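You operate a simulated robot arm through the tools that you are given. There is no shell and no other tool.

You run a simulated robot arm. Do the job below in one go: nothing can be reset, and whatever is moved stays where it is left.

TASK
The pink melting pot is too hot: turn it down, add a block and stir it smooth.
Fine: down to MELT; one block of its own colour; stir with the green spatula, stand it back in the teal cup; end on WARM.

It is judged by the outcome, as a careful person would: the job done as asked, and still so three seconds after it is handed in. It fails if anything else is knocked over, pushed out of place, dropped, spilled or broken.

THE ROBOT
A 7-joint arm with a fingered hand, fixed in place. Base frame: the origin is on the floor under the middle of its stand, x ahead of it, y to its left, z up; the work surface is at about z = 900. Lengths are in mm, angles in rad, forces in N, time in s.
With the tool pointing down near the work surface it reaches from about 400 to 880 mm from the base axis. Its first joint turns from -2.496 to 2.496 rad. Payload 3 kg.
The tool frame sits at the grasp point between the pads (the TCP): z along the fingers, y along the line on which they close. The tips reach 26 mm beyond it. The gripper opens to 148 mm; its body begins 73 mm behind the TCP. The gripper is a hand of 3 fingers: y runs from the thumb to the fingers, the wrist lies at [0, 0, -229] in the tool frame, and closing takes about 1.5 s.
Orientation is told as [roll, pitch, yaw] about the base's x, y, z axes, in that order, counted from this pose: with the fingers straight down and closing along the base's y, the tool's x points along the base's -x, its y along +y and its z along -z.

THE INTERFACE
- The arm moves only by the tool jog_arm. Its argument "increments" is text: rows parted by semicolons, each of 7 numbers parted by spaces: the closure in counts, from 0 (fully open) to 255 (shut), then the shift along the tool's x, y, z in units of 300 mm (1.0 is 300 mm), then the turn, a rotation vector about the tool's x, y, z in units of 180 degrees (1.0 is 180 degrees). In form: grip tx ty tz rx ry rz; .... A call has 1 to 20 rows; each row is the pose to reach, as a shift and turn from the pose commanded when the call began, along the tool's axes at that moment. A call with a number of a shift or a turn outside -1 to 1 is refused whole. A row lasts 0.2 s, in which the tool goes at most 50 mm and 0.15 rad; a call with a longer step from one row to the next is refused whole, and so is a gripper value outside its range. Where a pose cannot be reached the arm comes as near as it can. A force on the tool above 40 N (or 10 N above the force at the start of the call, whichever is more), or a blocked arm, ends the call early, and 0.2 s more pass. Each finger travels about 153 mm/s and halts on what it meets, pressing with about 24 N; the grip force reading is that of the motor and also rises with nothing between the fingers. The clock runs only during rows and for 0.2 s after the last one: add rows that repeat a pose to give the fingers time. The reply holds the time, the measured pose of the TCP, the force on the tool along the base axes, the opening and the grip force, in the units named above and with some noise, with the torque about the TCP (base axes, N m) and any sound that the robot's microphone picked up, and new pictures: "show" is both (left out), scene, wrist or none.
- Cameras (640 x 400 px; columns grow to the right, rows downward): "scene" is fixed at [220.7, -648.8, 1576.3]; the picture's right is [0.82, -0.57, 0.00], its down [-0.22, -0.32, -0.92] and it looks along [0.52, 0.76, -0.39] (base axes); focal length 339 px, centre (320, 200). "wrist" rides on the gripper at [68, -39, -90] in the tool frame; the picture's right is [0.50, 0.87, 0.00], its down [-0.66, 0.38, -0.65] and it looks along [-0.57, 0.33, 0.76] (tool axes); focal length 222 px, centre (320, 200). There is no depth. A picture from a camera that has moved, and an enlarged one, comes with that camera's place and axes in the base frame and with its lens.
- move_column(by): slides the trunk up (or, below 0, down) by that many mm; the arm rides with it, the base frame stays. It gives what a move gives, with no picture.
- preshape(shape): the hand has 3 fingers and takes this shape, open, in about a second: jaw (thumb against the fingers, like two jaws); tri (thumb and two fingers); tip (a fingertip pinch); poke (one finger out to press); point (the index stretched); flat (the hand flat); cup (the hand cupped); fist (a fist). The gripper value then closes the fingers along that shape, each until it touches; the sizes above hold for jaw. It gives what a move gives, with no picture.
- zoom(camera, box): a new picture of the part [left, top, right, bottom] of that camera's present view, enlarged. No time passes.
- job_done(): hands the job in; it is judged then, once.

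Places have to be worked out from the pictures, the camera data and where the tool is seen. Open the gripper and draw the arm clear of the work before you hand the job in, unless the task says otherwise.

The tools are called after "Request:" by a JSON object that holds its "method" and its "body". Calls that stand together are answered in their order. jog_arm: Moves the arm, as the interface text tells. Its arguments: {"type":"object","properties":{"increments":{"type":"string"},"show":{"type":"string","enum":["both","scene","wrist","none"]}},"required":["increments"]} The other tools are called the same way: move_column (by) moves the trunk up or down; preshape (shape) gives the hand a shape; zoom (camera, box) takes an enlarged picture of a part of a camera's view; job_done () hands the job in.

At the start:

```text
time: 0.0
eef_pos: [718.9, 225.4, 1381.4]
tcp_rot: [0.001, 0.0, -0.001]
ft_force: [0.1, 0.1, -0.5]
moment: [0.02, -0.03, -0.03]
opening: 147.8
grasp_force: 0.1
shape: jaw
trunk travel left (down, up): [-800.0, 90.0]
```

scene: 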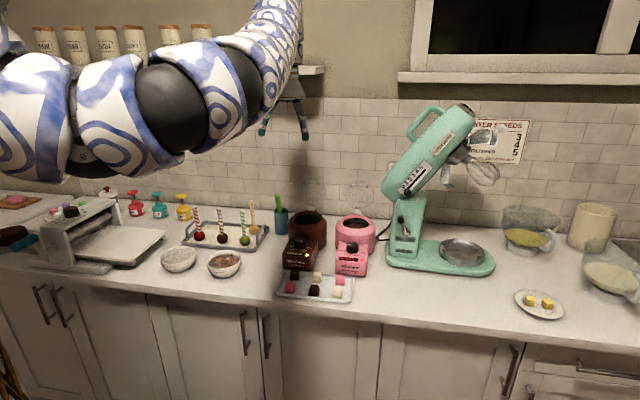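
wrist: 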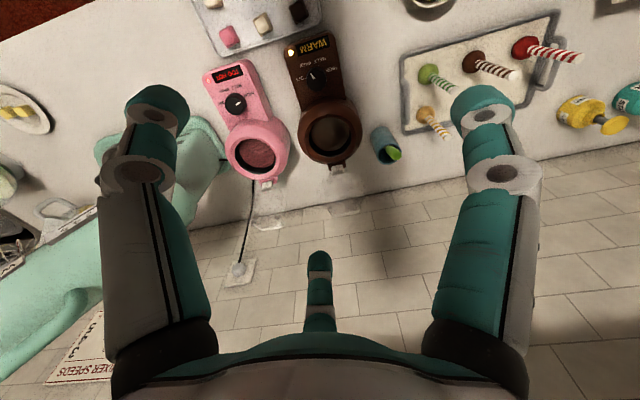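

I start by enlarging the views of the pots, block tray and cup to work out where things are.

Request:
{"method": "zoom", "body": {"camera": "scene", "box": [260, 180, 400, 310]}}

Request:
{"method": "zoom", "body": {"camera": "wrist", "box": [180, 0, 420, 200]}}

```text
3.08 times, centred on (330, 245) of scene
camera zoom: at [220.7, -648.8, 1576.3], right [0.82, -0.57, 0.0], down [-0.22, -0.32, -0.92], along [0.52, 0.76, -0.39], focal length 1042 px, centre (289, 62)
```

zoom: 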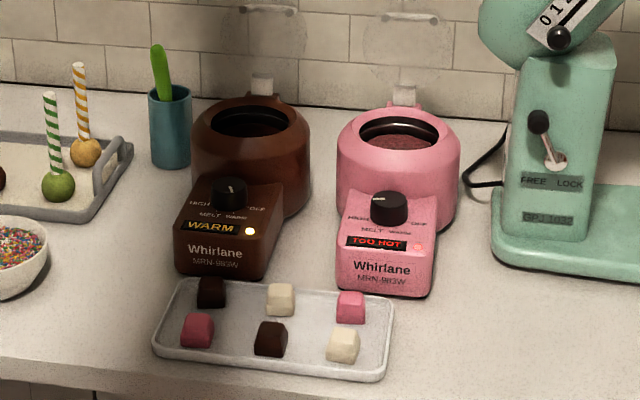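

```text
2.00 times, centred on (300, 100) of wrist
camera zoom: at [651.5, 185.9, 1471.9], right [-0.5, 0.87, 0.0], down [0.66, 0.38, 0.65], along [0.57, 0.33, -0.76], focal length 444 px, centre (360, 400)
```

zoom: 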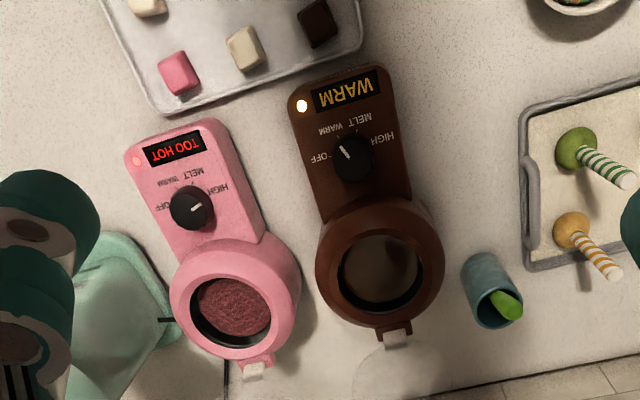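

Request:
{"method": "zoom", "body": {"camera": "wrist", "box": [220, 40, 300, 120]}}

Request:
{"method": "zoom", "body": {"camera": "scene", "box": [325, 205, 385, 280]}}

Request:
{"method": "zoom", "body": {"camera": "scene", "box": [270, 260, 360, 310]}}

Request:
{"method": "zoom", "body": {"camera": "scene", "box": [240, 180, 330, 250]}}

```text
5.00 times, centred on (260, 80) of wrist
camera zoom: at [651.5, 185.9, 1471.9], right [-0.5, 0.87, 0.0], down [0.66, 0.38, 0.65], along [0.57, 0.33, -0.76], focal length 1111 px, centre (620, 800)
```

zoom: 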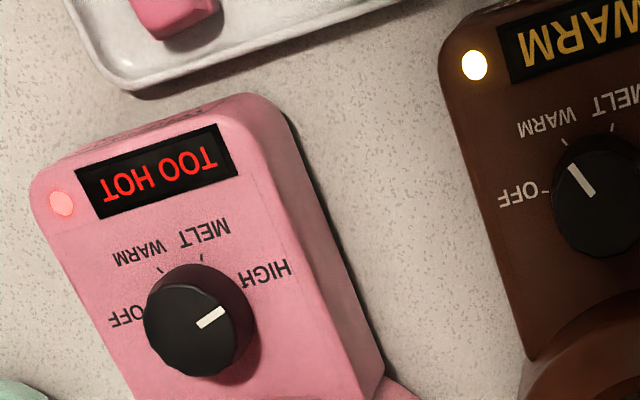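

```text
5.33 times, centred on (355, 242) of scene
camera zoom: at [220.7, -648.8, 1576.3], right [0.82, -0.57, 0.0], down [-0.22, -0.32, -0.92], along [0.52, 0.76, -0.39], focal length 1806 px, centre (133, -27)
```

zoom: 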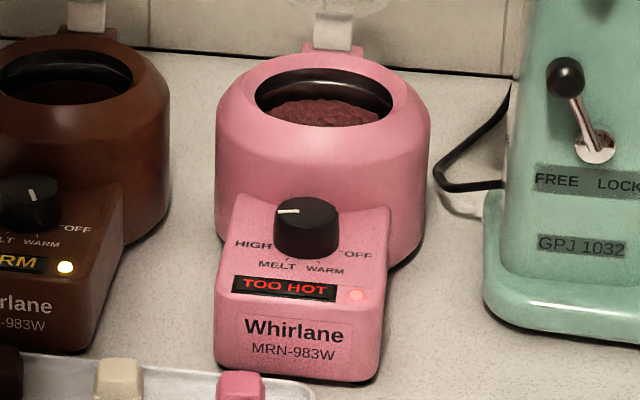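

```text
7.11 times, centred on (315, 285) of scene
camera zoom: at [220.7, -648.8, 1576.3], right [0.82, -0.57, 0.0], down [-0.22, -0.32, -0.92], along [0.52, 0.76, -0.39], focal length 2408 px, centre (356, -404)
```

zoom: 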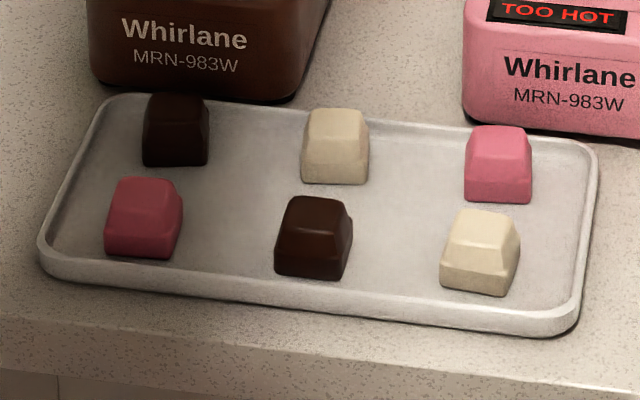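

```text
5.71 times, centred on (285, 215) of scene
camera zoom: at [220.7, -648.8, 1576.3], right [0.82, -0.57, 0.0], down [-0.22, -0.32, -0.92], along [0.52, 0.76, -0.39], focal length 1935 px, centre (520, 114)
```

zoom: 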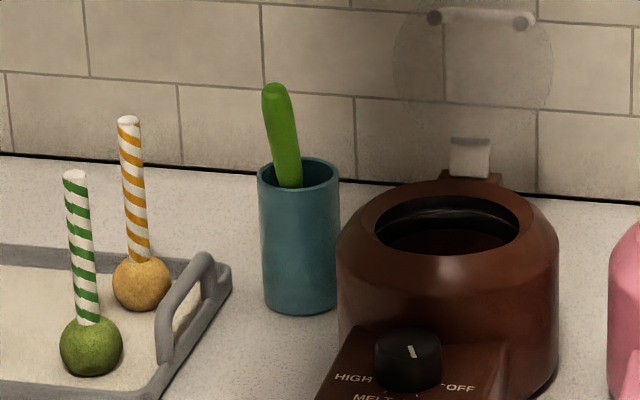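

The pot knob (pointer at HIGH) is near (880, 110, 975), the counter runs at 45° to the base, and the spatula cup is to the left of the brown pot. I move the hand lower to take a closer look at the knob with the wrist camera.

Request:
{"method": "jog_arm", "body": {"increments": "0 -0.0125 -0.08 0.096 0 0 0;0 -0.025 -0.16 0.192 0 0 0;0 -0.0375 -0.24 0.288 0 0 0;0 -0.05 -0.32 0.384 0 0 0;0 -0.0625 -0.4 0.479 0 0 0;0 -0.075 -0.48 0.575 0 0 0;0 -0.0875 -0.56 0.671 0 0 0;0 -0.1 -0.637 0.767 0 0 0;0 -0.1 -0.637 0.767 0 0 0"}}

```text
time: 2.2
eef_pos: [845.8, 12.8, 1264.8]
tcp_rot: [-0.106, -0.227, 0.011]
ft_force: [0.3, -1.1, -0.4]
moment: [0.03, 0.02, 0.01]
opening: 147.9
grasp_force: 0.0
shape: jaw
out of reach, approached as far as the arm can: row 2, 3, 4, 5, 6, 7, 8, 9
trunk travel left (down, up): [-800.0, 90.0]
stopped in row 9: the arm was blocked; the commanded pose is now the measured one
camera wrist: at [758.5, -18.3, 1342.4], right [-0.48, 0.86, -0.2], down [0.5, 0.45, 0.74], along [0.73, 0.25, -0.64], focal length 222 px, centre (320, 200)
```

scene: 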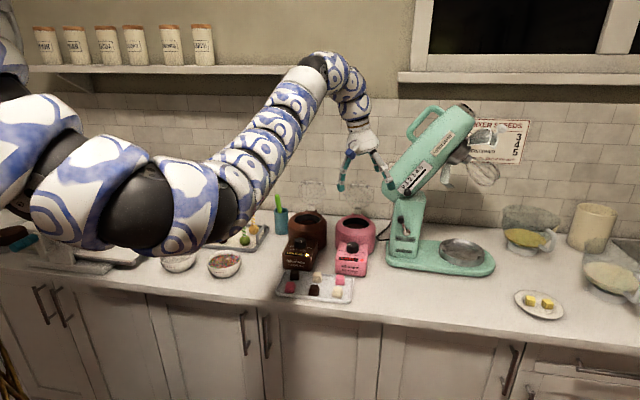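
wrist: 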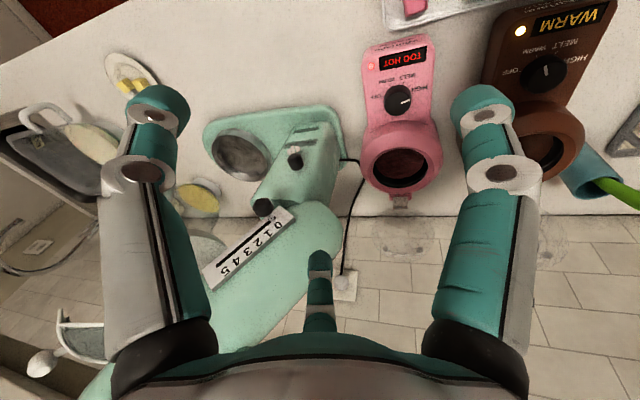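

The arm hit a joint limit because its shoulder is too high for that pose. I'll go back to the start pose and use the trunk to lower instead.

Request:
{"method": "jog_arm", "body": {"increments": "0 0.0528 0.1098 -0.0908 -0.0056 0.0121 0;0 0.1056 0.2197 -0.1816 -0.0111 0.0241 0;0 0.1584 0.3295 -0.2724 -0.0167 0.0362 0;0 0.2111 0.4393 -0.3631 -0.0223 0.0483 0;0 0.2639 0.5492 -0.4539 -0.0278 0.0603 0;0 0.3167 0.659 -0.5447 -0.0334 0.0724 0;0 0.3167 0.659 -0.5447 -0.0334 0.0724 0", "show": "none"}}

```text
time: 3.8
eef_pos: [715.3, 224.9, 1382.3]
tcp_rot: [0.001, 0.0, 0.002]
ft_force: [-0.5, 0.0, 0.5]
moment: [0.03, -0.01, 0.0]
opening: 147.7
grasp_force: 0.0
shape: jaw
out of reach, approached as far as the arm can: row 1, 2, 3, 4
trunk travel left (down, up): [-800.0, 90.0]
```

Back at the start pose. Now I lower the trunk by 250 mm, which keeps the hand pointing down well above everything.

Request:
{"method": "move_column", "body": {"by": -250}}

Request:
{"method": "jog_arm", "body": {"increments": "0 0 0 0 0 0 0"}}

```text
time: 6.4
eef_pos: [715.3, 226.1, 1132.8]
tcp_rot: [0.0, -0.002, -0.001]
ft_force: [-0.5, 0.3, 0.5]
moment: [-0.04, 0.01, 0.0]
opening: 148.1
grasp_force: 0.0
shape: jaw
trunk travel left (down, up): [-550.0, 340.0]
```

```text
time: 6.8
eef_pos: [714.5, 225.2, 1132.4]
tcp_rot: [0.002, -0.001, 0.001]
ft_force: [0.2, 0.4, -1.4]
moment: [0.02, 0.0, 0.03]
opening: 147.9
grasp_force: 0.1
shape: jaw
trunk travel left (down, up): [-550.0, 340.0]
camera wrist: at [647.3, 185.5, 1223.2], right [-0.5, 0.87, 0.0], down [0.65, 0.38, 0.66], along [0.57, 0.33, -0.76], focal length 222 px, centre (320, 200)
```

scene: 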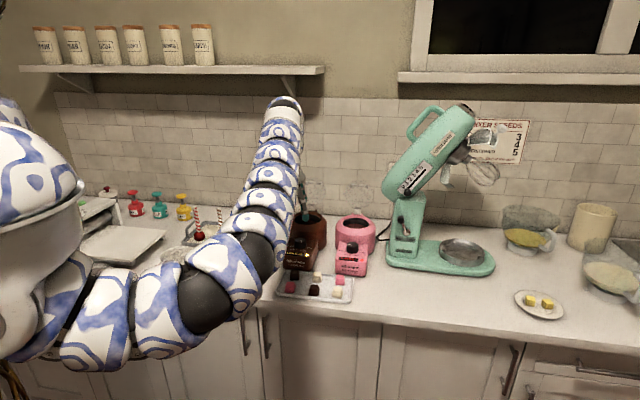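
wrist: 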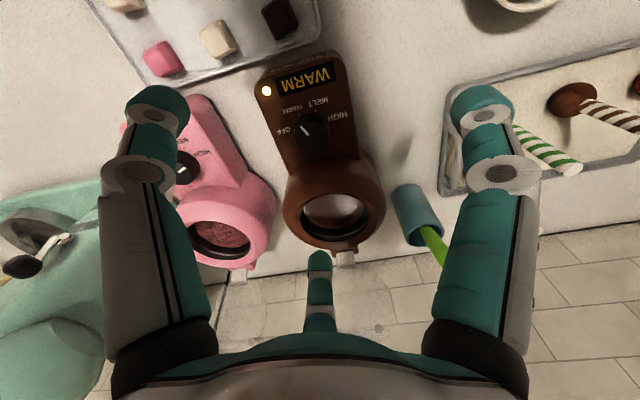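

The lowered view is clear. I enlarge the wrist picture to check the blocks' colours, pot contents and knob.

Request:
{"method": "zoom", "body": {"camera": "wrist", "box": [90, 0, 330, 150]}}

Request:
{"method": "zoom", "body": {"camera": "wrist", "box": [110, 80, 290, 280]}}

Request:
{"method": "zoom", "body": {"camera": "wrist", "box": [360, 140, 480, 280]}}

```text
2.67 times, centred on (210, 75) of wrist
camera zoom: at [647.3, 185.5, 1223.2], right [-0.5, 0.87, 0.0], down [0.65, 0.38, 0.66], along [0.57, 0.33, -0.76], focal length 592 px, centre (613, 533)
```

zoom: 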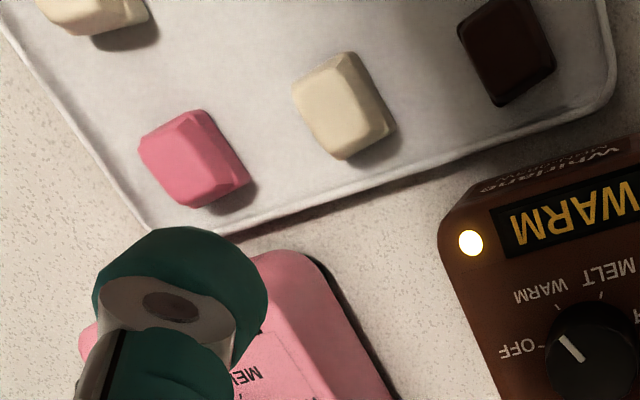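

```text
2.00 times, centred on (200, 180) of wrist
camera zoom: at [647.3, 185.5, 1223.2], right [-0.5, 0.87, 0.0], down [0.65, 0.38, 0.66], along [0.57, 0.33, -0.76], focal length 444 px, centre (560, 240)
```

zoom: 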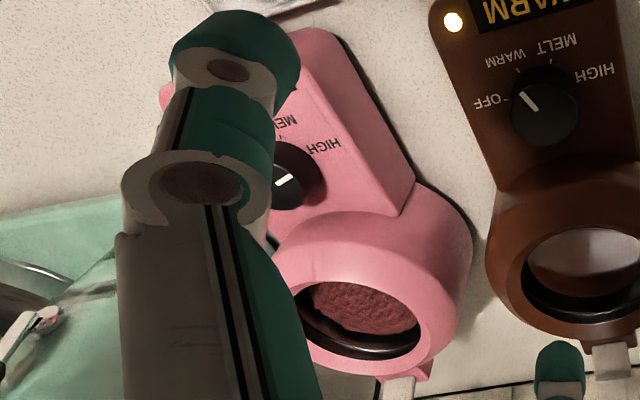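

```text
2.86 times, centred on (420, 210) of wrist
camera zoom: at [647.3, 185.5, 1223.2], right [-0.5, 0.87, 0.0], down [0.65, 0.38, 0.66], along [0.57, 0.33, -0.76], focal length 635 px, centre (34, 171)
```

zoom: 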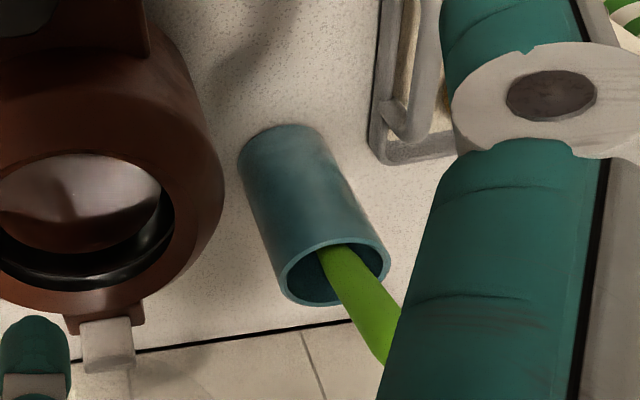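

Working from both views, the knob centre is at about (872, 110), knob top z≈983, the panel is flat at z≈962, and the pot opening is at about (944, 187, 1017). I'll close the hand in free air to learn how its fingers move.

Request:
{"method": "jog_arm", "body": {"increments": "120 0 0 0 0 0 0;120 0 0 0 0 0 0;120 0 0 0 0 0 0;120 0 0 0 0 0 0;120 0 0 0 0 0 0"}}

```text
time: 8.0
eef_pos: [714.7, 225.3, 1132.4]
tcp_rot: [0.001, -0.002, -0.002]
ft_force: [-0.2, -1.2, 0.0]
moment: [-0.02, 0.04, -0.02]
opening: 78.8
grasp_force: 0.1
shape: jaw
trunk travel left (down, up): [-550.0, 340.0]
camera wrist: at [647.3, 185.6, 1223.2], right [-0.5, 0.87, 0.0], down [0.65, 0.38, 0.66], along [0.57, 0.33, -0.76], focal length 222 px, centre (320, 200)
```

scene: 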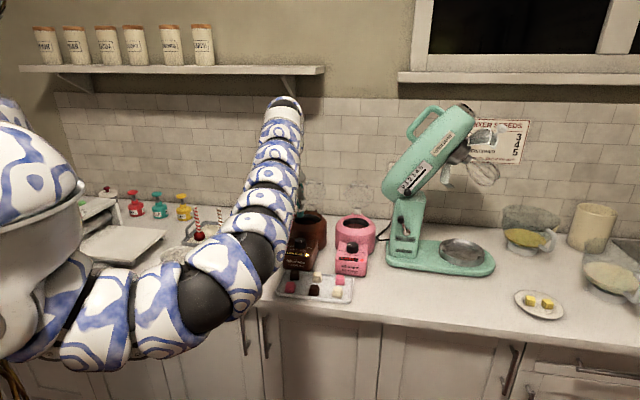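
wrist: 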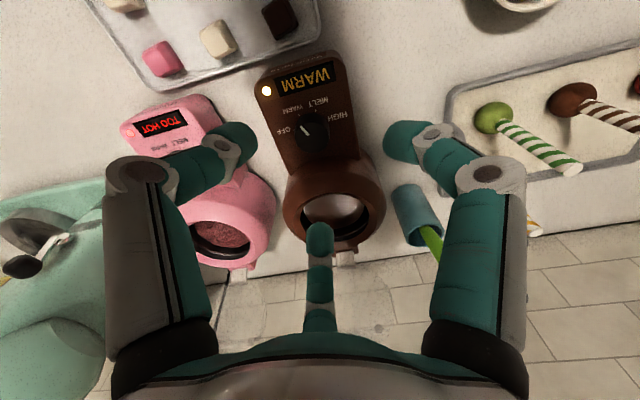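

The hand is a 3-finger radial grasp (fingers at 120°), good for a round knob. Next I test the reach further out with the tool higher relative to the trunk.

Request:
{"method": "jog_arm", "body": {"increments": "120 -0.0708 -0.0625 -0.0983 0 0 0;120 -0.1415 -0.125 -0.1965 0 0 0;120 -0.2123 -0.1875 -0.2948 0 0 0;120 -0.283 -0.25 -0.393 0 0 0;120 -0.283 -0.25 -0.393 0 0 0"}}

```text
time: 9.2
eef_pos: [819.9, 162.5, 1205.8]
tcp_rot: [0.003, -0.004, 0.0]
ft_force: [-0.2, 0.4, -0.3]
moment: [-0.05, -0.01, 0.0]
opening: 79.1
grasp_force: 0.0
shape: jaw
out of reach, approached as far as the arm can: row 2, 3, 4, 5
trunk travel left (down, up): [-550.0, 340.0]
camera wrist: at [752.5, 121.0, 1296.0], right [-0.5, 0.87, 0.0], down [0.65, 0.38, 0.66], along [0.57, 0.33, -0.75], focal length 222 px, centre (320, 200)
```

scene: 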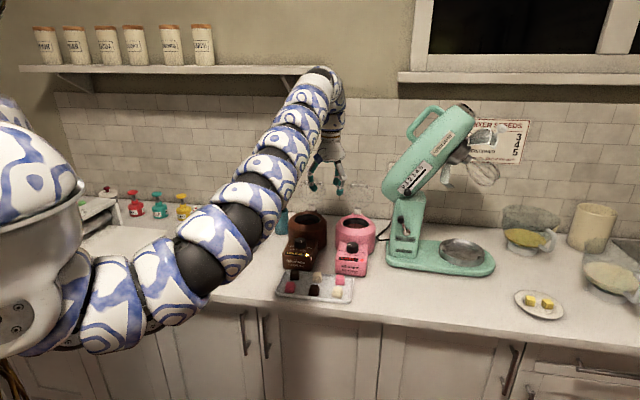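
wrist: 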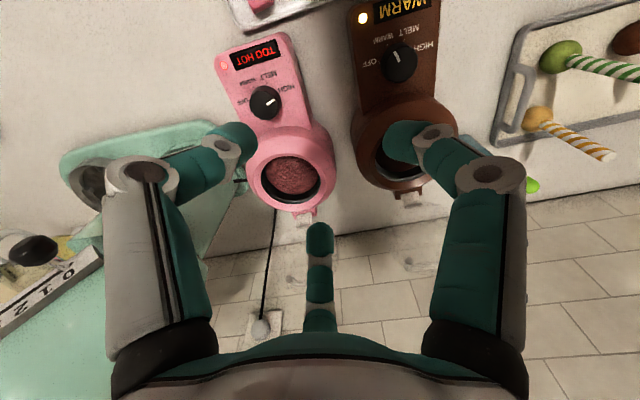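

At r≈836 the tool-down pose is fine. I test going to above the knob (872, 110) at z≈1140 with yaw turned to −45° for the knob grasp.

Request:
{"method": "jog_arm", "body": {"increments": "120 -0.034 -0.035 -0.044 0 0 0.045;120 -0.069 -0.07 -0.088 0 0 0.09;120 -0.104 -0.105 -0.132 0 0 0.135;120 -0.139 -0.14 -0.176 0 0 0.18;120 -0.173 -0.175 -0.22 0 0 0.225;120 -0.173 -0.175 -0.22 0 0 0.25;120 -0.173 -0.175 -0.22 0 0 0.25"}}

```text
time: 10.8
eef_pos: [851.7, 106.8, 1211.0]
tcp_rot: [0.007, -0.004, -0.768]
ft_force: [1.1, -5.6, 0.4]
moment: [0.45, 0.2, 0.05]
opening: 78.1
grasp_force: 0.0
shape: jaw
out of reach, approached as far as the arm can: row 1, 2, 3, 4, 5, 6, 7
trunk travel left (down, up): [-550.0, 340.0]
camera wrist: at [775.0, 124.0, 1300.4], right [0.24, 0.97, 0.01], down [0.73, -0.18, 0.66], along [0.64, -0.15, -0.75], focal length 222 px, centre (320, 200)
```

scene: 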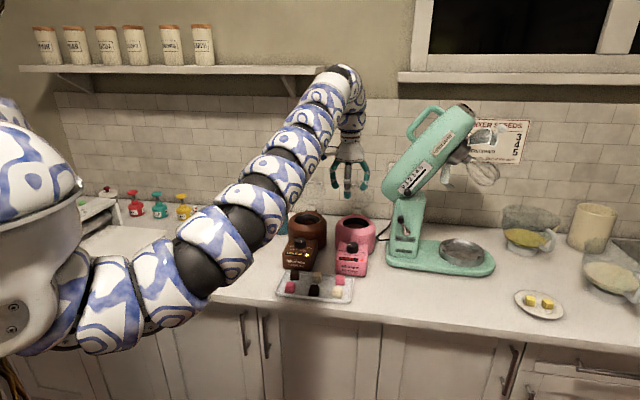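
wrist: 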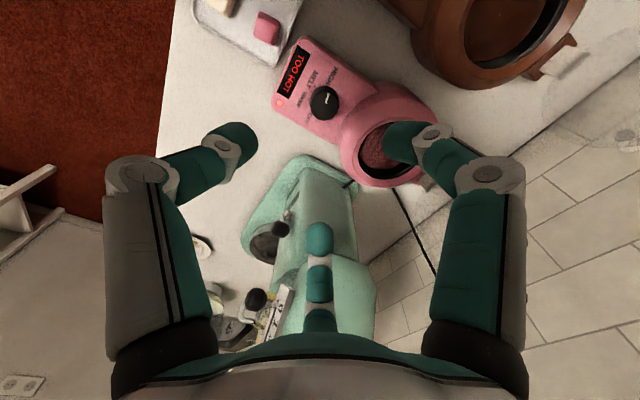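

I sent z the wrong way there (tool −z is up); still safe. Now I move down over the knob, to (872, 110, 1130).

Request:
{"method": "jog_arm", "body": {"increments": "120 -0.0205 0.027 0.135 0 0 0;120 -0.041 0.0535 0.27 0 0 0;120 -0.041 0.0535 0.27 0 0 0"}}

```text
time: 11.6
eef_pos: [875.1, 104.6, 1128.1]
tcp_rot: [0.001, 0.0, -0.785]
ft_force: [-0.3, -0.7, 0.6]
moment: [-0.03, 0.01, 0.02]
opening: 78.4
grasp_force: 0.0
shape: jaw
trunk travel left (down, up): [-550.0, 340.0]
camera wrist: at [799.3, 123.0, 1217.9], right [0.26, 0.97, 0.0], down [0.73, -0.2, 0.65], along [0.63, -0.17, -0.76], focal length 222 px, centre (320, 200)
```

scene: 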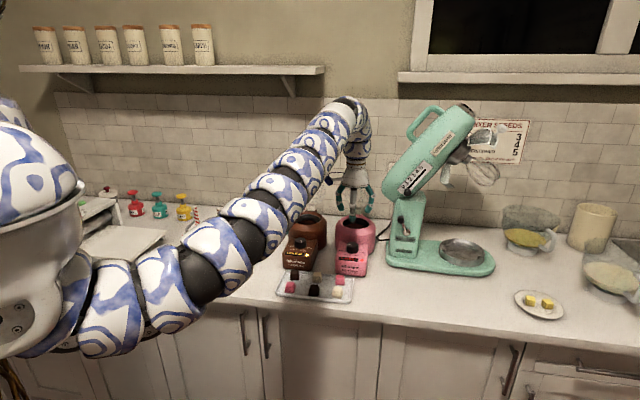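
wrist: 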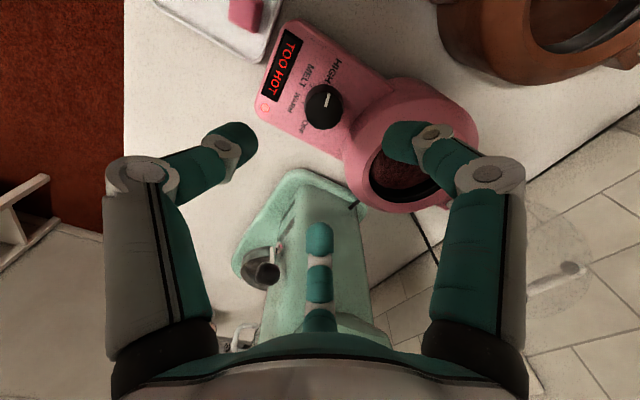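

The knob now appears nearly straight under the TCP. I enlarge the view to measure its centre and the pointer.

Request:
{"method": "zoom", "body": {"camera": "wrist", "box": [240, 10, 400, 150]}}

Request:
{"method": "zoom", "body": {"camera": "scene", "box": [315, 170, 395, 280]}}

```text
2.86 times, centred on (320, 80) of wrist
camera zoom: at [799.3, 123.0, 1217.9], right [0.26, 0.97, 0.0], down [0.73, -0.2, 0.65], along [0.63, -0.17, -0.76], focal length 635 px, centre (320, 543)
```

zoom: 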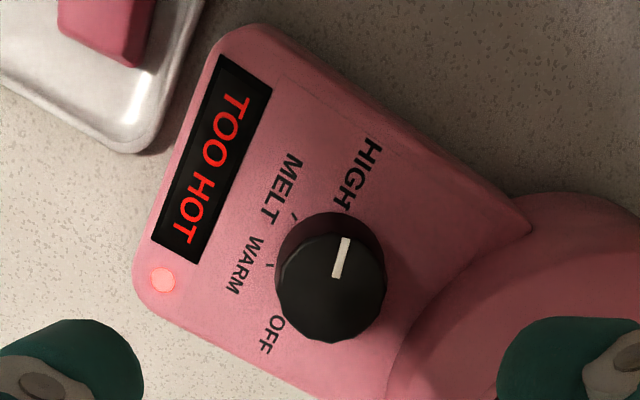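

```text
3.64 times, centred on (355, 225) of scene
camera zoom: at [220.7, -648.8, 1576.3], right [0.82, -0.57, 0.0], down [-0.22, -0.32, -0.92], along [0.52, 0.76, -0.39], focal length 1232 px, centre (193, 109)
```

zoom: 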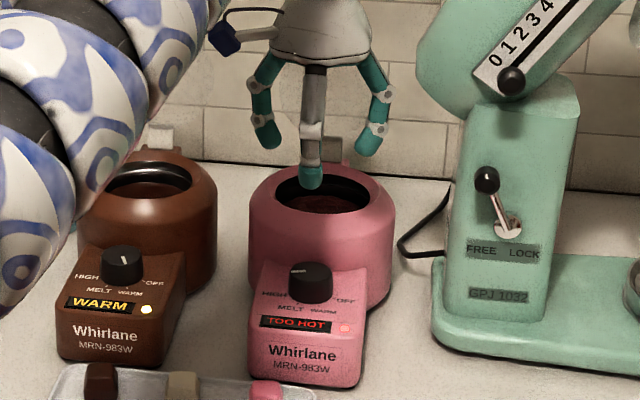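

The knob centre is at about (879, 106) and its top is around z≈985; the pot wall sits only ~15 mm behind it. I'll set yaw −62° with a 10° lean away from the pot, so that I can turn the knob in two strokes without hitting the pot.

Request:
{"method": "jog_arm", "body": {"increments": "120 -0.002 0.004 0 -0.0185 -0.0027 0.0315;120 -0.004 0.008 0 -0.037 -0.0055 0.063;120 -0.006 0.0125 0 -0.0555 -0.0082 0.0945;120 -0.006 0.0125 0 -0.0555 -0.0082 0.0945", "show": "none"}}

Request:
{"method": "move_column", "body": {"by": -95}}

Request:
{"method": "jog_arm", "body": {"increments": "120 0 0 0 0 0 0"}}

```text
time: 12.6
eef_pos: [876.9, 103.1, 1128.5]
tcp_rot: [0.178, 0.001, -1.083]
ft_force: [1.4, 0.1, -0.2]
moment: [-0.02, 0.02, 0.02]
opening: 78.4
grasp_force: 0.1
shape: jaw
trunk travel left (down, up): [-550.0, 340.0]
```

```text
time: 13.9
eef_pos: [877.9, 104.8, 1034.2]
tcp_rot: [0.179, 0.0, -1.083]
ft_force: [0.0, -0.8, -0.2]
moment: [0.0, 0.0, 0.03]
opening: 78.4
grasp_force: 0.0
shape: jaw
trunk travel left (down, up): [-455.0, 435.0]
```

```text
time: 14.3
eef_pos: [879.0, 103.3, 1034.7]
tcp_rot: [0.177, 0.003, -1.083]
ft_force: [1.1, -0.1, 0.2]
moment: [0.0, -0.03, -0.01]
opening: 78.3
grasp_force: 0.0
shape: jaw
trunk travel left (down, up): [-455.0, 435.0]
camera wrist: at [798.4, 137.8, 1116.4], right [0.52, 0.84, 0.15], down [0.53, -0.46, 0.71], along [0.67, -0.29, -0.69], focal length 222 px, centre (320, 200)
```

scene: 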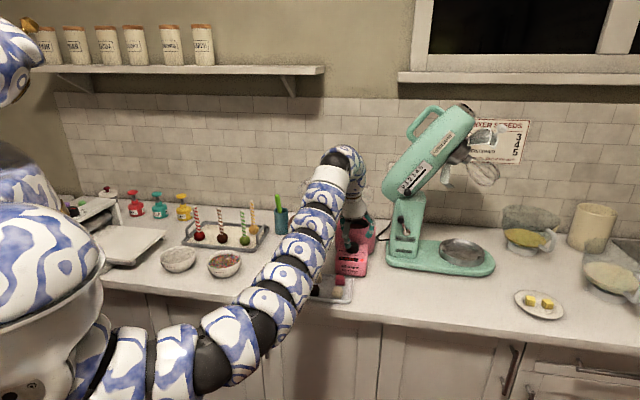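
wrist: 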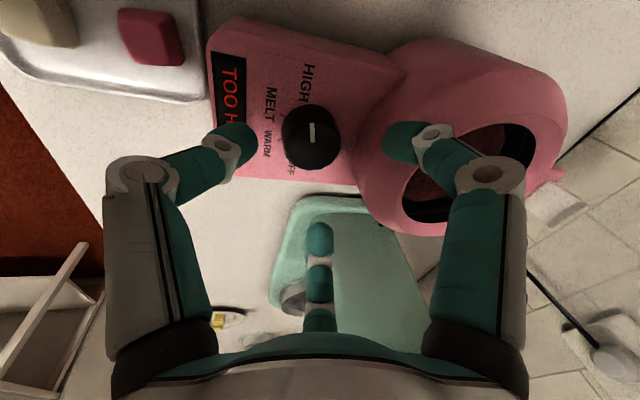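

Request:
{"method": "zoom", "body": {"camera": "wrist", "box": [200, 40, 440, 240]}}

Request:
{"method": "zoom", "body": {"camera": "scene", "box": [305, 180, 405, 300]}}

```text
2.00 times, centred on (320, 140) of wrist
camera zoom: at [798.4, 137.8, 1116.4], right [0.52, 0.84, 0.15], down [0.53, -0.46, 0.71], along [0.67, -0.29, -0.69], focal length 444 px, centre (320, 320)
```

zoom: 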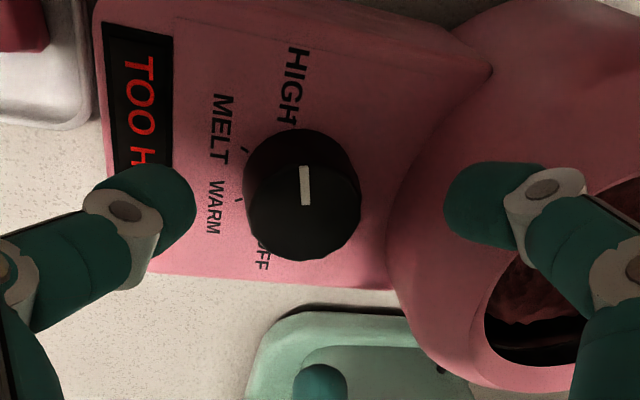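

```text
3.33 times, centred on (355, 240) of scene
camera zoom: at [220.7, -648.8, 1576.3], right [0.82, -0.57, 0.0], down [-0.22, -0.32, -0.92], along [0.52, 0.76, -0.39], focal length 1129 px, centre (203, 67)
```

zoom: 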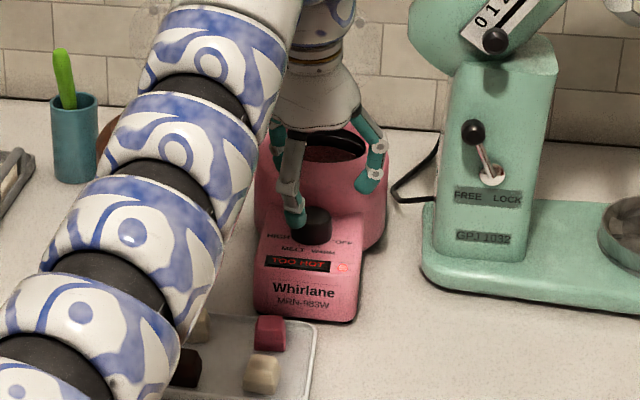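

The knob centre is at (880.5, 106), top z≈979, and the TCP is right above it. I narrow the fingers further so they straddle the knob closely, then check tip height.

Request:
{"method": "jog_arm", "body": {"increments": "155 0 0 0 0 0 0;155 0 0 0 0 0 0;155 0 0 0 0 0 0"}}

Request:
{"method": "zoom", "body": {"camera": "scene", "box": [325, 200, 385, 280]}}

```text
time: 15.1
eef_pos: [878.7, 105.1, 1033.9]
tcp_rot: [0.179, 0.0, -1.083]
ft_force: [0.2, -0.4, -0.4]
moment: [0.02, 0.0, 0.04]
opening: 58.4
grasp_force: 0.1
shape: jaw
trunk travel left (down, up): [-455.0, 435.0]
camera wrist: at [798.4, 137.8, 1116.4], right [0.52, 0.84, 0.15], down [0.53, -0.46, 0.71], along [0.67, -0.29, -0.69], focal length 222 px, centre (320, 200)
```

scene: 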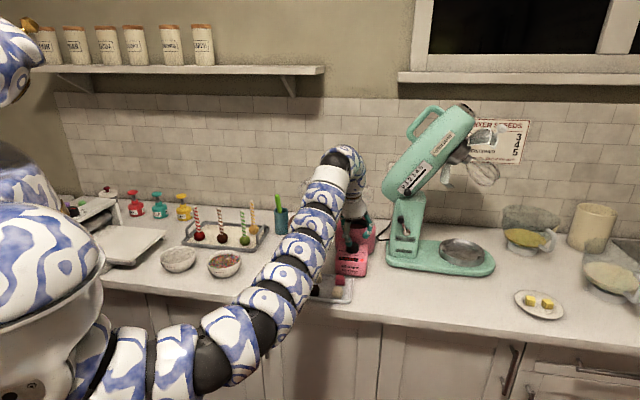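
wrist: 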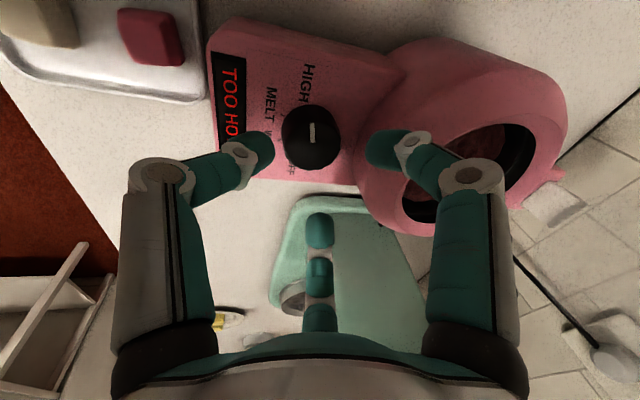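

```text
5.00 times, centred on (355, 240) of scene
camera zoom: at [220.7, -648.8, 1576.3], right [0.82, -0.57, 0.0], down [-0.22, -0.32, -0.92], along [0.52, 0.76, -0.39], focal length 1693 px, centre (145, 0)
```

zoom: 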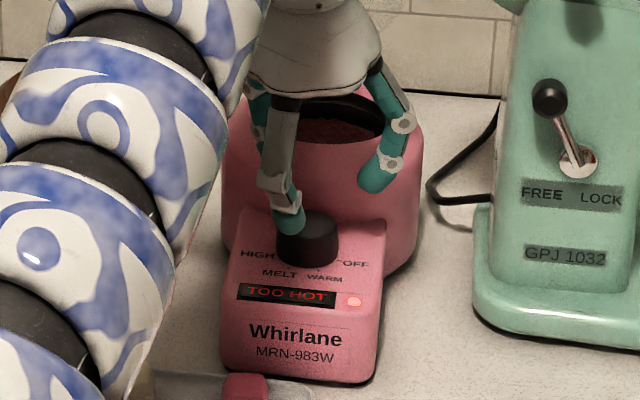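

Fingertips are about 28 mm beyond the TCP and clear the knob all round. I descend straight down 40 mm around the knob.

Request:
{"method": "jog_arm", "body": {"increments": "155 0 -0.006 0.034 0 0 0;155 0 -0.012 0.068 0 0 0;155 0 -0.017 0.095 0 0 0;155 0 -0.021 0.118 0 0 0;155 0 -0.0237 0.1346 0 0 0"}}

Request:
{"method": "zoom", "body": {"camera": "scene", "box": [325, 200, 385, 280]}}

Request:
{"method": "zoom", "body": {"camera": "wrist", "box": [200, 80, 440, 280]}}

```text
time: 16.3
eef_pos: [877.6, 103.4, 994.6]
tcp_rot: [0.179, 0.002, -1.084]
ft_force: [-2.0, -2.1, 11.5]
moment: [-0.25, 0.37, 0.05]
opening: 58.7
grasp_force: 0.1
shape: jaw
trunk travel left (down, up): [-455.0, 435.0]
camera wrist: at [797.8, 136.2, 1076.8], right [0.52, 0.84, 0.16], down [0.53, -0.46, 0.71], along [0.67, -0.29, -0.69], focal length 222 px, centre (320, 200)
```

scene: 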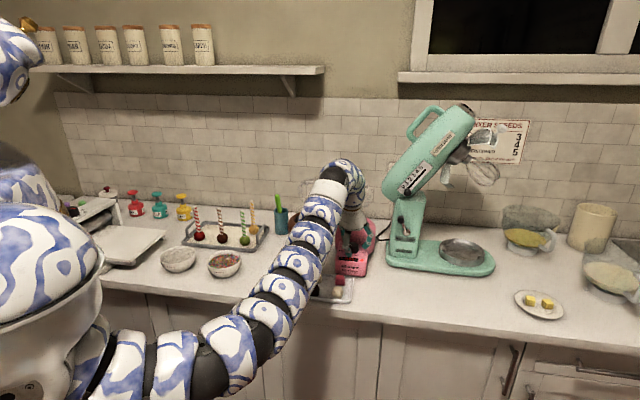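
wrist: 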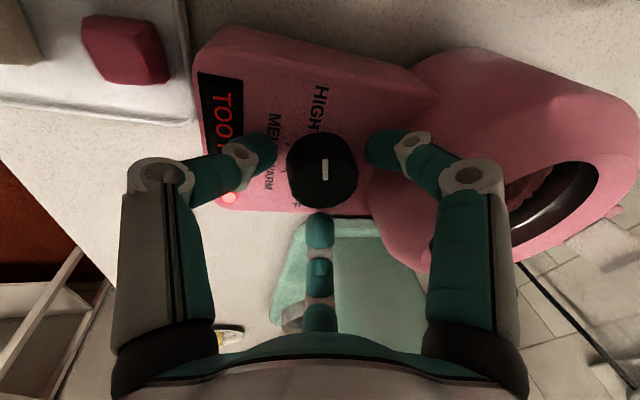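

```text
5.00 times, centred on (355, 240) of scene
camera zoom: at [220.7, -648.8, 1576.3], right [0.82, -0.57, 0.0], down [-0.22, -0.32, -0.92], along [0.52, 0.76, -0.39], focal length 1693 px, centre (145, 0)
```

zoom: 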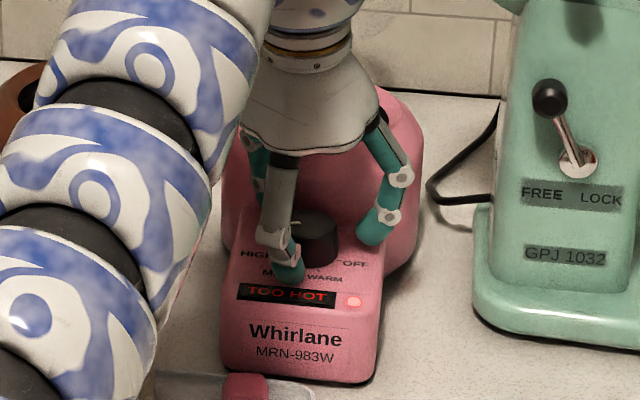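

```text
2.00 times, centred on (320, 180) of wrist
camera zoom: at [797.8, 136.2, 1076.8], right [0.52, 0.84, 0.16], down [0.53, -0.46, 0.71], along [0.67, -0.29, -0.69], focal length 444 px, centre (320, 240)
```

zoom: 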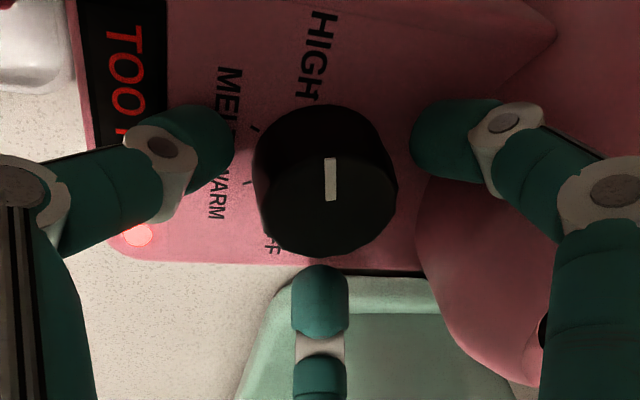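

A light contact (11 N) shows the thumb tip on the panel. I lift 3 mm and close the fingers on the knob.

Request:
{"method": "jog_arm", "body": {"increments": "155 0 0.0017 -0.0098 0 0 0;180 0 0.0017 -0.0098 0 0 0;210 0 0.0017 -0.0098 0 0 0;230 0 0.0017 -0.0098 0 0 0;230 0 0.0017 -0.0098 0 0 0", "show": "wrist"}}

Request:
{"method": "zoom", "body": {"camera": "wrist", "box": [200, 80, 440, 280]}}

```text
time: 17.5
eef_pos: [877.5, 103.9, 995.1]
tcp_rot: [0.176, 0.001, -1.081]
ft_force: [-3.4, -0.4, 0.7]
moment: [-0.07, 0.21, 0.07]
opening: 33.2
grasp_force: 23.9
shape: jaw
trunk travel left (down, up): [-455.0, 435.0]
camera wrist: at [798.2, 137.3, 1077.7], right [0.52, 0.84, 0.15], down [0.54, -0.46, 0.71], along [0.67, -0.29, -0.69], focal length 222 px, centre (320, 200)
```

wrist: 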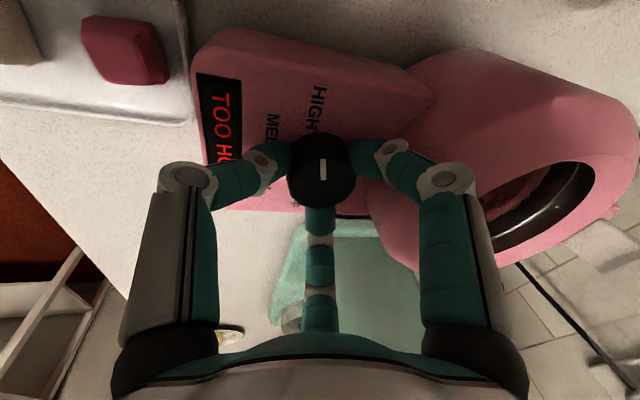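

```text
2.00 times, centred on (320, 180) of wrist
camera zoom: at [798.2, 137.3, 1077.7], right [0.52, 0.84, 0.15], down [0.54, -0.46, 0.71], along [0.67, -0.29, -0.69], focal length 444 px, centre (320, 240)
```

zoom: 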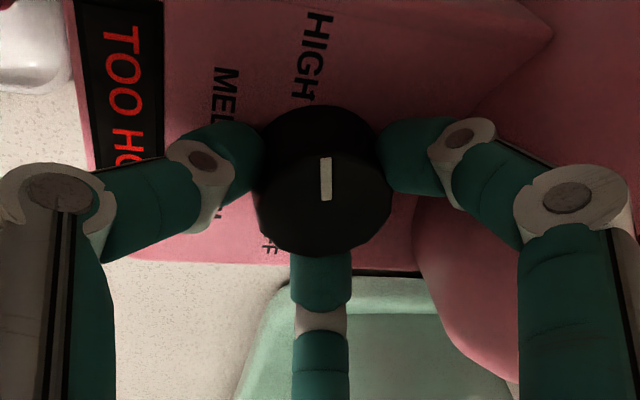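

The knob is gripped firmly (33 mm, 24 N). I turn it 34° counter-clockwise (seen from above) toward MELT.

Request:
{"method": "jog_arm", "body": {"increments": "230 -0.0011 0.0018 -0.0096 0 0.0055 -0.031;230 -0.0022 0.0018 -0.0096 0 0.0109 -0.062;230 -0.0033 0.0018 -0.0096 0 0.0164 -0.093;230 -0.0044 0.0018 -0.0096 0 0.0219 -0.124;230 -0.0055 0.0018 -0.0096 0 0.0273 -0.155;230 -0.0066 0.0018 -0.0096 0 0.0328 -0.186;230 -0.0066 0.0018 -0.0096 0 0.0328 -0.186", "show": "wrist"}}

Request:
{"method": "zoom", "body": {"camera": "wrist", "box": [200, 60, 440, 260]}}

```text
time: 19.1
eef_pos: [879.6, 102.1, 997.2]
tcp_rot: [0.177, 0.0, -0.49]
ft_force: [2.3, 0.9, -0.6]
moment: [-0.16, 0.07, -0.01]
opening: 32.6
grasp_force: 24.0
shape: jaw
trunk travel left (down, up): [-455.0, 435.0]
camera wrist: at [794.6, 85.6, 1079.9], right [-0.04, 0.99, 0.15], down [0.7, -0.08, 0.71], along [0.71, 0.14, -0.69], focal length 222 px, centre (320, 200)
```

wrist: 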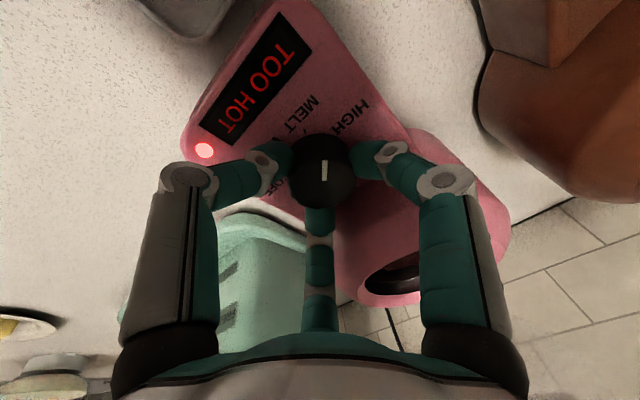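

```text
2.00 times, centred on (320, 160) of wrist
camera zoom: at [794.6, 85.6, 1079.9], right [-0.04, 0.99, 0.15], down [0.7, -0.08, 0.71], along [0.71, 0.14, -0.69], focal length 444 px, centre (320, 280)
```

zoom: 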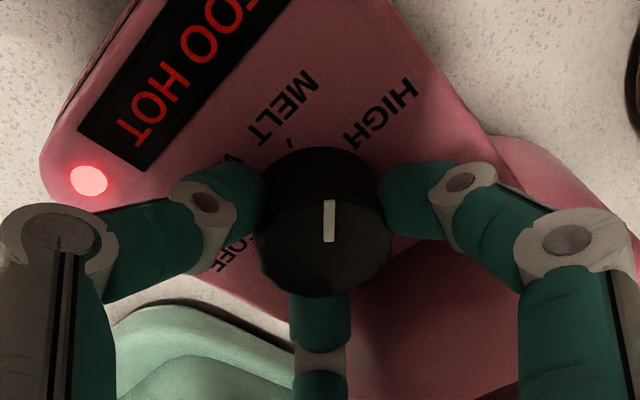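

The knob turned with the hand. I release it, swing back 30°, and regrasp for the second stroke.

Request:
{"method": "jog_arm", "body": {"increments": "200 0 0 0 0 0 0;155 0 0 0 0 0 0;155 0 0 0 0 0 0;155 0 0 0 0 0 0;155 0.0011 0.0004 0 0 -0.0052 0.0292;155 0.0022 0.0008 0 0 -0.0103 0.0584;155 0.0033 0.0011 0 0 -0.0155 0.0876;155 0.0044 0.0015 0 0 -0.0206 0.1168;155 0.0055 0.0019 0 0 -0.0258 0.146;155 0.0065 0.0022 0 0 -0.0309 0.1751;155 0.0065 0.0022 0 0 -0.0309 0.1751", "show": "wrist"}}

Request:
{"method": "zoom", "body": {"camera": "wrist", "box": [200, 60, 440, 260]}}

```text
time: 21.5
eef_pos: [877.5, 104.4, 997.5]
tcp_rot: [0.179, 0.001, -1.048]
ft_force: [0.0, 1.3, -0.5]
moment: [-0.03, 0.04, 0.02]
opening: 57.7
grasp_force: 0.0
shape: jaw
trunk travel left (down, up): [-455.0, 435.0]
camera wrist: at [796.8, 134.7, 1081.0], right [0.49, 0.86, 0.15], down [0.55, -0.44, 0.71], along [0.68, -0.26, -0.69], focal length 222 px, centre (320, 200)
```

wrist: 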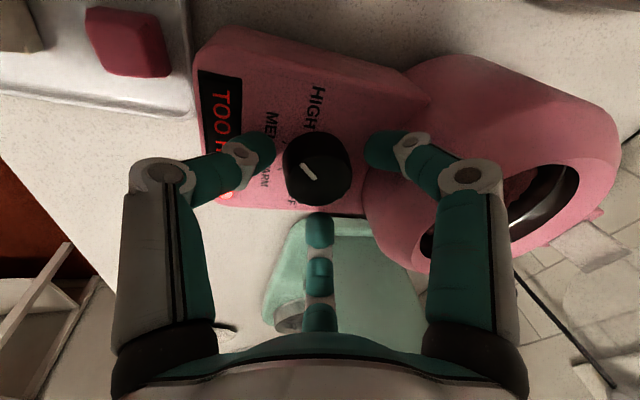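

```text
2.00 times, centred on (320, 160) of wrist
camera zoom: at [796.8, 134.7, 1081.0], right [0.49, 0.86, 0.15], down [0.55, -0.44, 0.71], along [0.68, -0.26, -0.69], focal length 444 px, centre (320, 280)
```

zoom: 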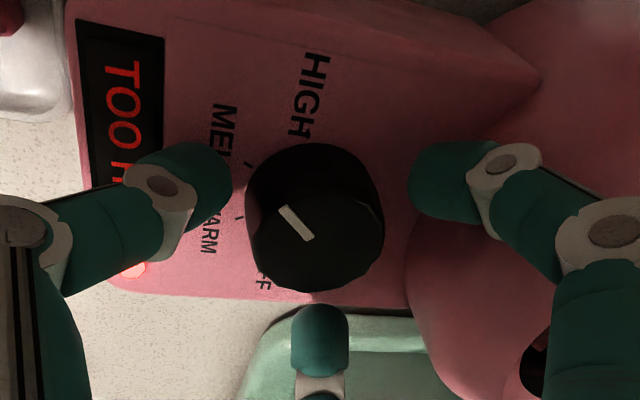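

The pointer is now at heading ≈184°, while the MELT tick lies at ≈201° and WARM at ≈251° (50° spacing). I lower slightly, regrasp, and turn another 17°.

Request:
{"method": "jog_arm", "body": {"increments": "155 0 -0.0014 0.0082 0 0 0;190 0 -0.0014 0.0082 0 0 0;230 0 -0.0014 0.0082 0 0 0;230 0 -0.0014 0.0082 0 0 0;230 0 -0.0014 0.0082 0 0 0;230 -0.0011 -0.0012 0.0082 0 0.0053 -0.0301;230 -0.0022 -0.0009 0.0082 0 0.0106 -0.0602;230 -0.0033 -0.0006 0.0082 0 0.0164 -0.093;230 -0.0033 -0.0006 0.0082 0 0.0164 -0.093", "show": "wrist"}}

Request:
{"method": "zoom", "body": {"camera": "wrist", "box": [160, 40, 400, 240]}}

```text
time: 23.5
eef_pos: [879.1, 102.7, 995.7]
tcp_rot: [0.179, 0.001, -0.752]
ft_force: [0.2, -0.6, -0.4]
moment: [-0.11, 0.08, 0.04]
opening: 34.8
grasp_force: 24.4
shape: jaw
trunk travel left (down, up): [-455.0, 435.0]
camera wrist: at [792.7, 108.0, 1078.6], right [0.22, 0.96, 0.15], down [0.65, -0.26, 0.71], along [0.72, -0.05, -0.69], focal length 222 px, centre (320, 200)
```

wrist: 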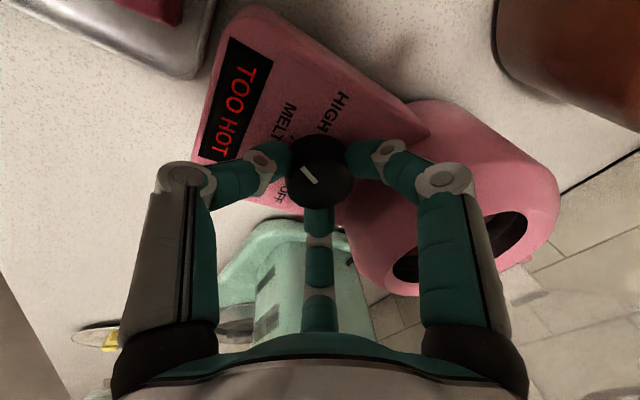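

```text
2.00 times, centred on (280, 140) of wrist
camera zoom: at [792.7, 108.0, 1078.6], right [0.22, 0.96, 0.15], down [0.65, -0.26, 0.71], along [0.72, -0.05, -0.69], focal length 444 px, centre (400, 320)
```

zoom: 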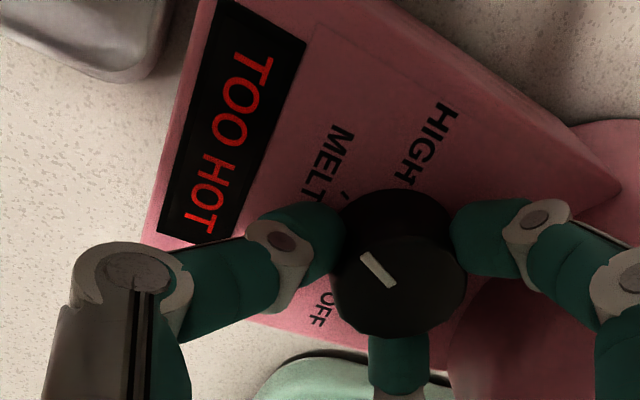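

The pointer now reads ≈202°, aligned with the MELT tick. I open the fingers and lift off to verify.

Request:
{"method": "jog_arm", "body": {"increments": "200 0 0 0 0 0 0;150 0 0 0 0 0 0;150 0 0 0 0 0 0;150 0 0 0 0 0 0;150 0 0.01 -0.06 0 0 0;150 0 0.025 -0.14 0 0 0;150 0 0.045 -0.25 0 0 0;150 0 0.062 -0.35 0 0 0;150 0 0.062 -0.35 0 0 0"}}

Request:
{"method": "zoom", "body": {"camera": "wrist", "box": [200, 0, 440, 180]}}

Request:
{"method": "zoom", "body": {"camera": "scene", "box": [315, 200, 395, 300]}}

```text
time: 25.5
eef_pos: [877.5, 102.6, 1101.9]
tcp_rot: [0.178, 0.001, -0.75]
ft_force: [-0.8, 0.0, 0.3]
moment: [0.01, 0.0, -0.01]
opening: 60.5
grasp_force: 0.1
shape: jaw
trunk travel left (down, up): [-455.0, 435.0]
camera wrist: at [790.7, 109.2, 1184.7], right [0.22, 0.96, 0.15], down [0.65, -0.26, 0.71], along [0.72, -0.05, -0.69], focal length 222 px, centre (320, 200)
```

scene: 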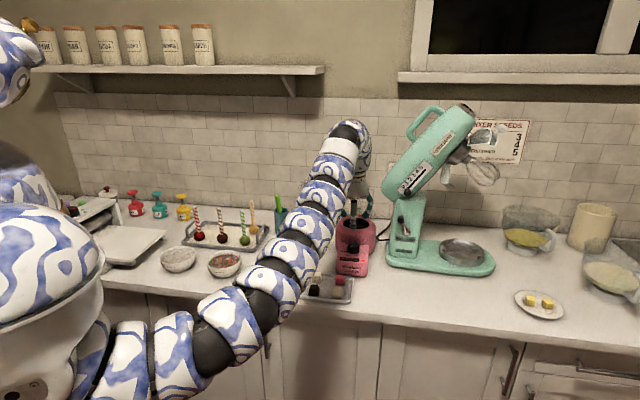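
wrist: 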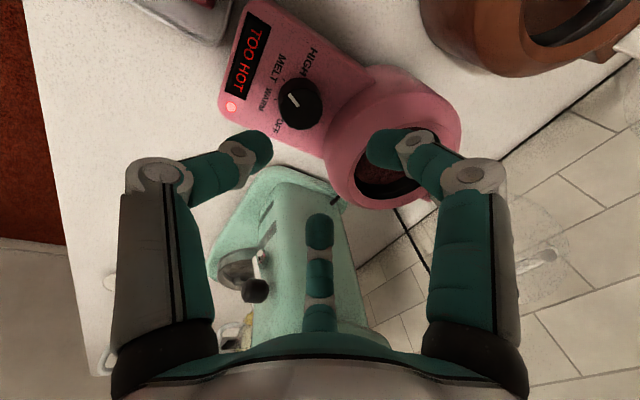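

```text
2.22 times, centred on (320, 90) of wrist
camera zoom: at [790.7, 109.2, 1184.7], right [0.22, 0.96, 0.15], down [0.65, -0.26, 0.71], along [0.72, -0.05, -0.69], focal length 494 px, centre (320, 444)
```

zoom: 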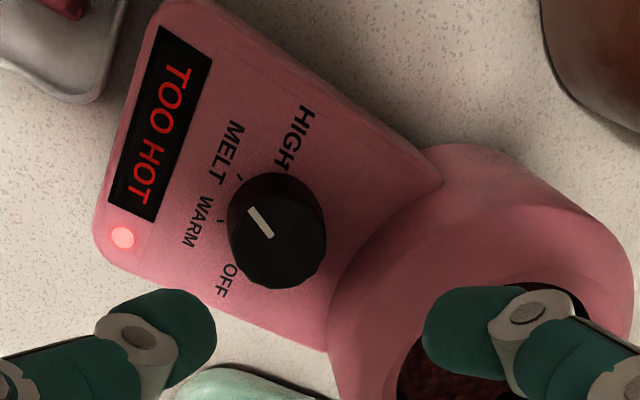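

```text
4.00 times, centred on (355, 250) of scene
camera zoom: at [220.7, -648.8, 1576.3], right [0.82, -0.57, 0.0], down [-0.22, -0.32, -0.92], along [0.52, 0.76, -0.39], focal length 1355 px, centre (180, 0)
```

zoom: 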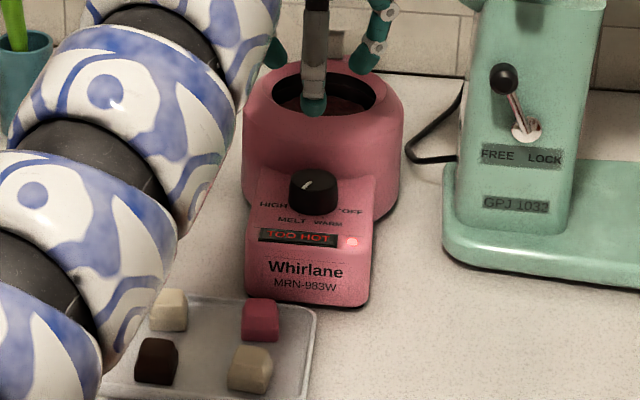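

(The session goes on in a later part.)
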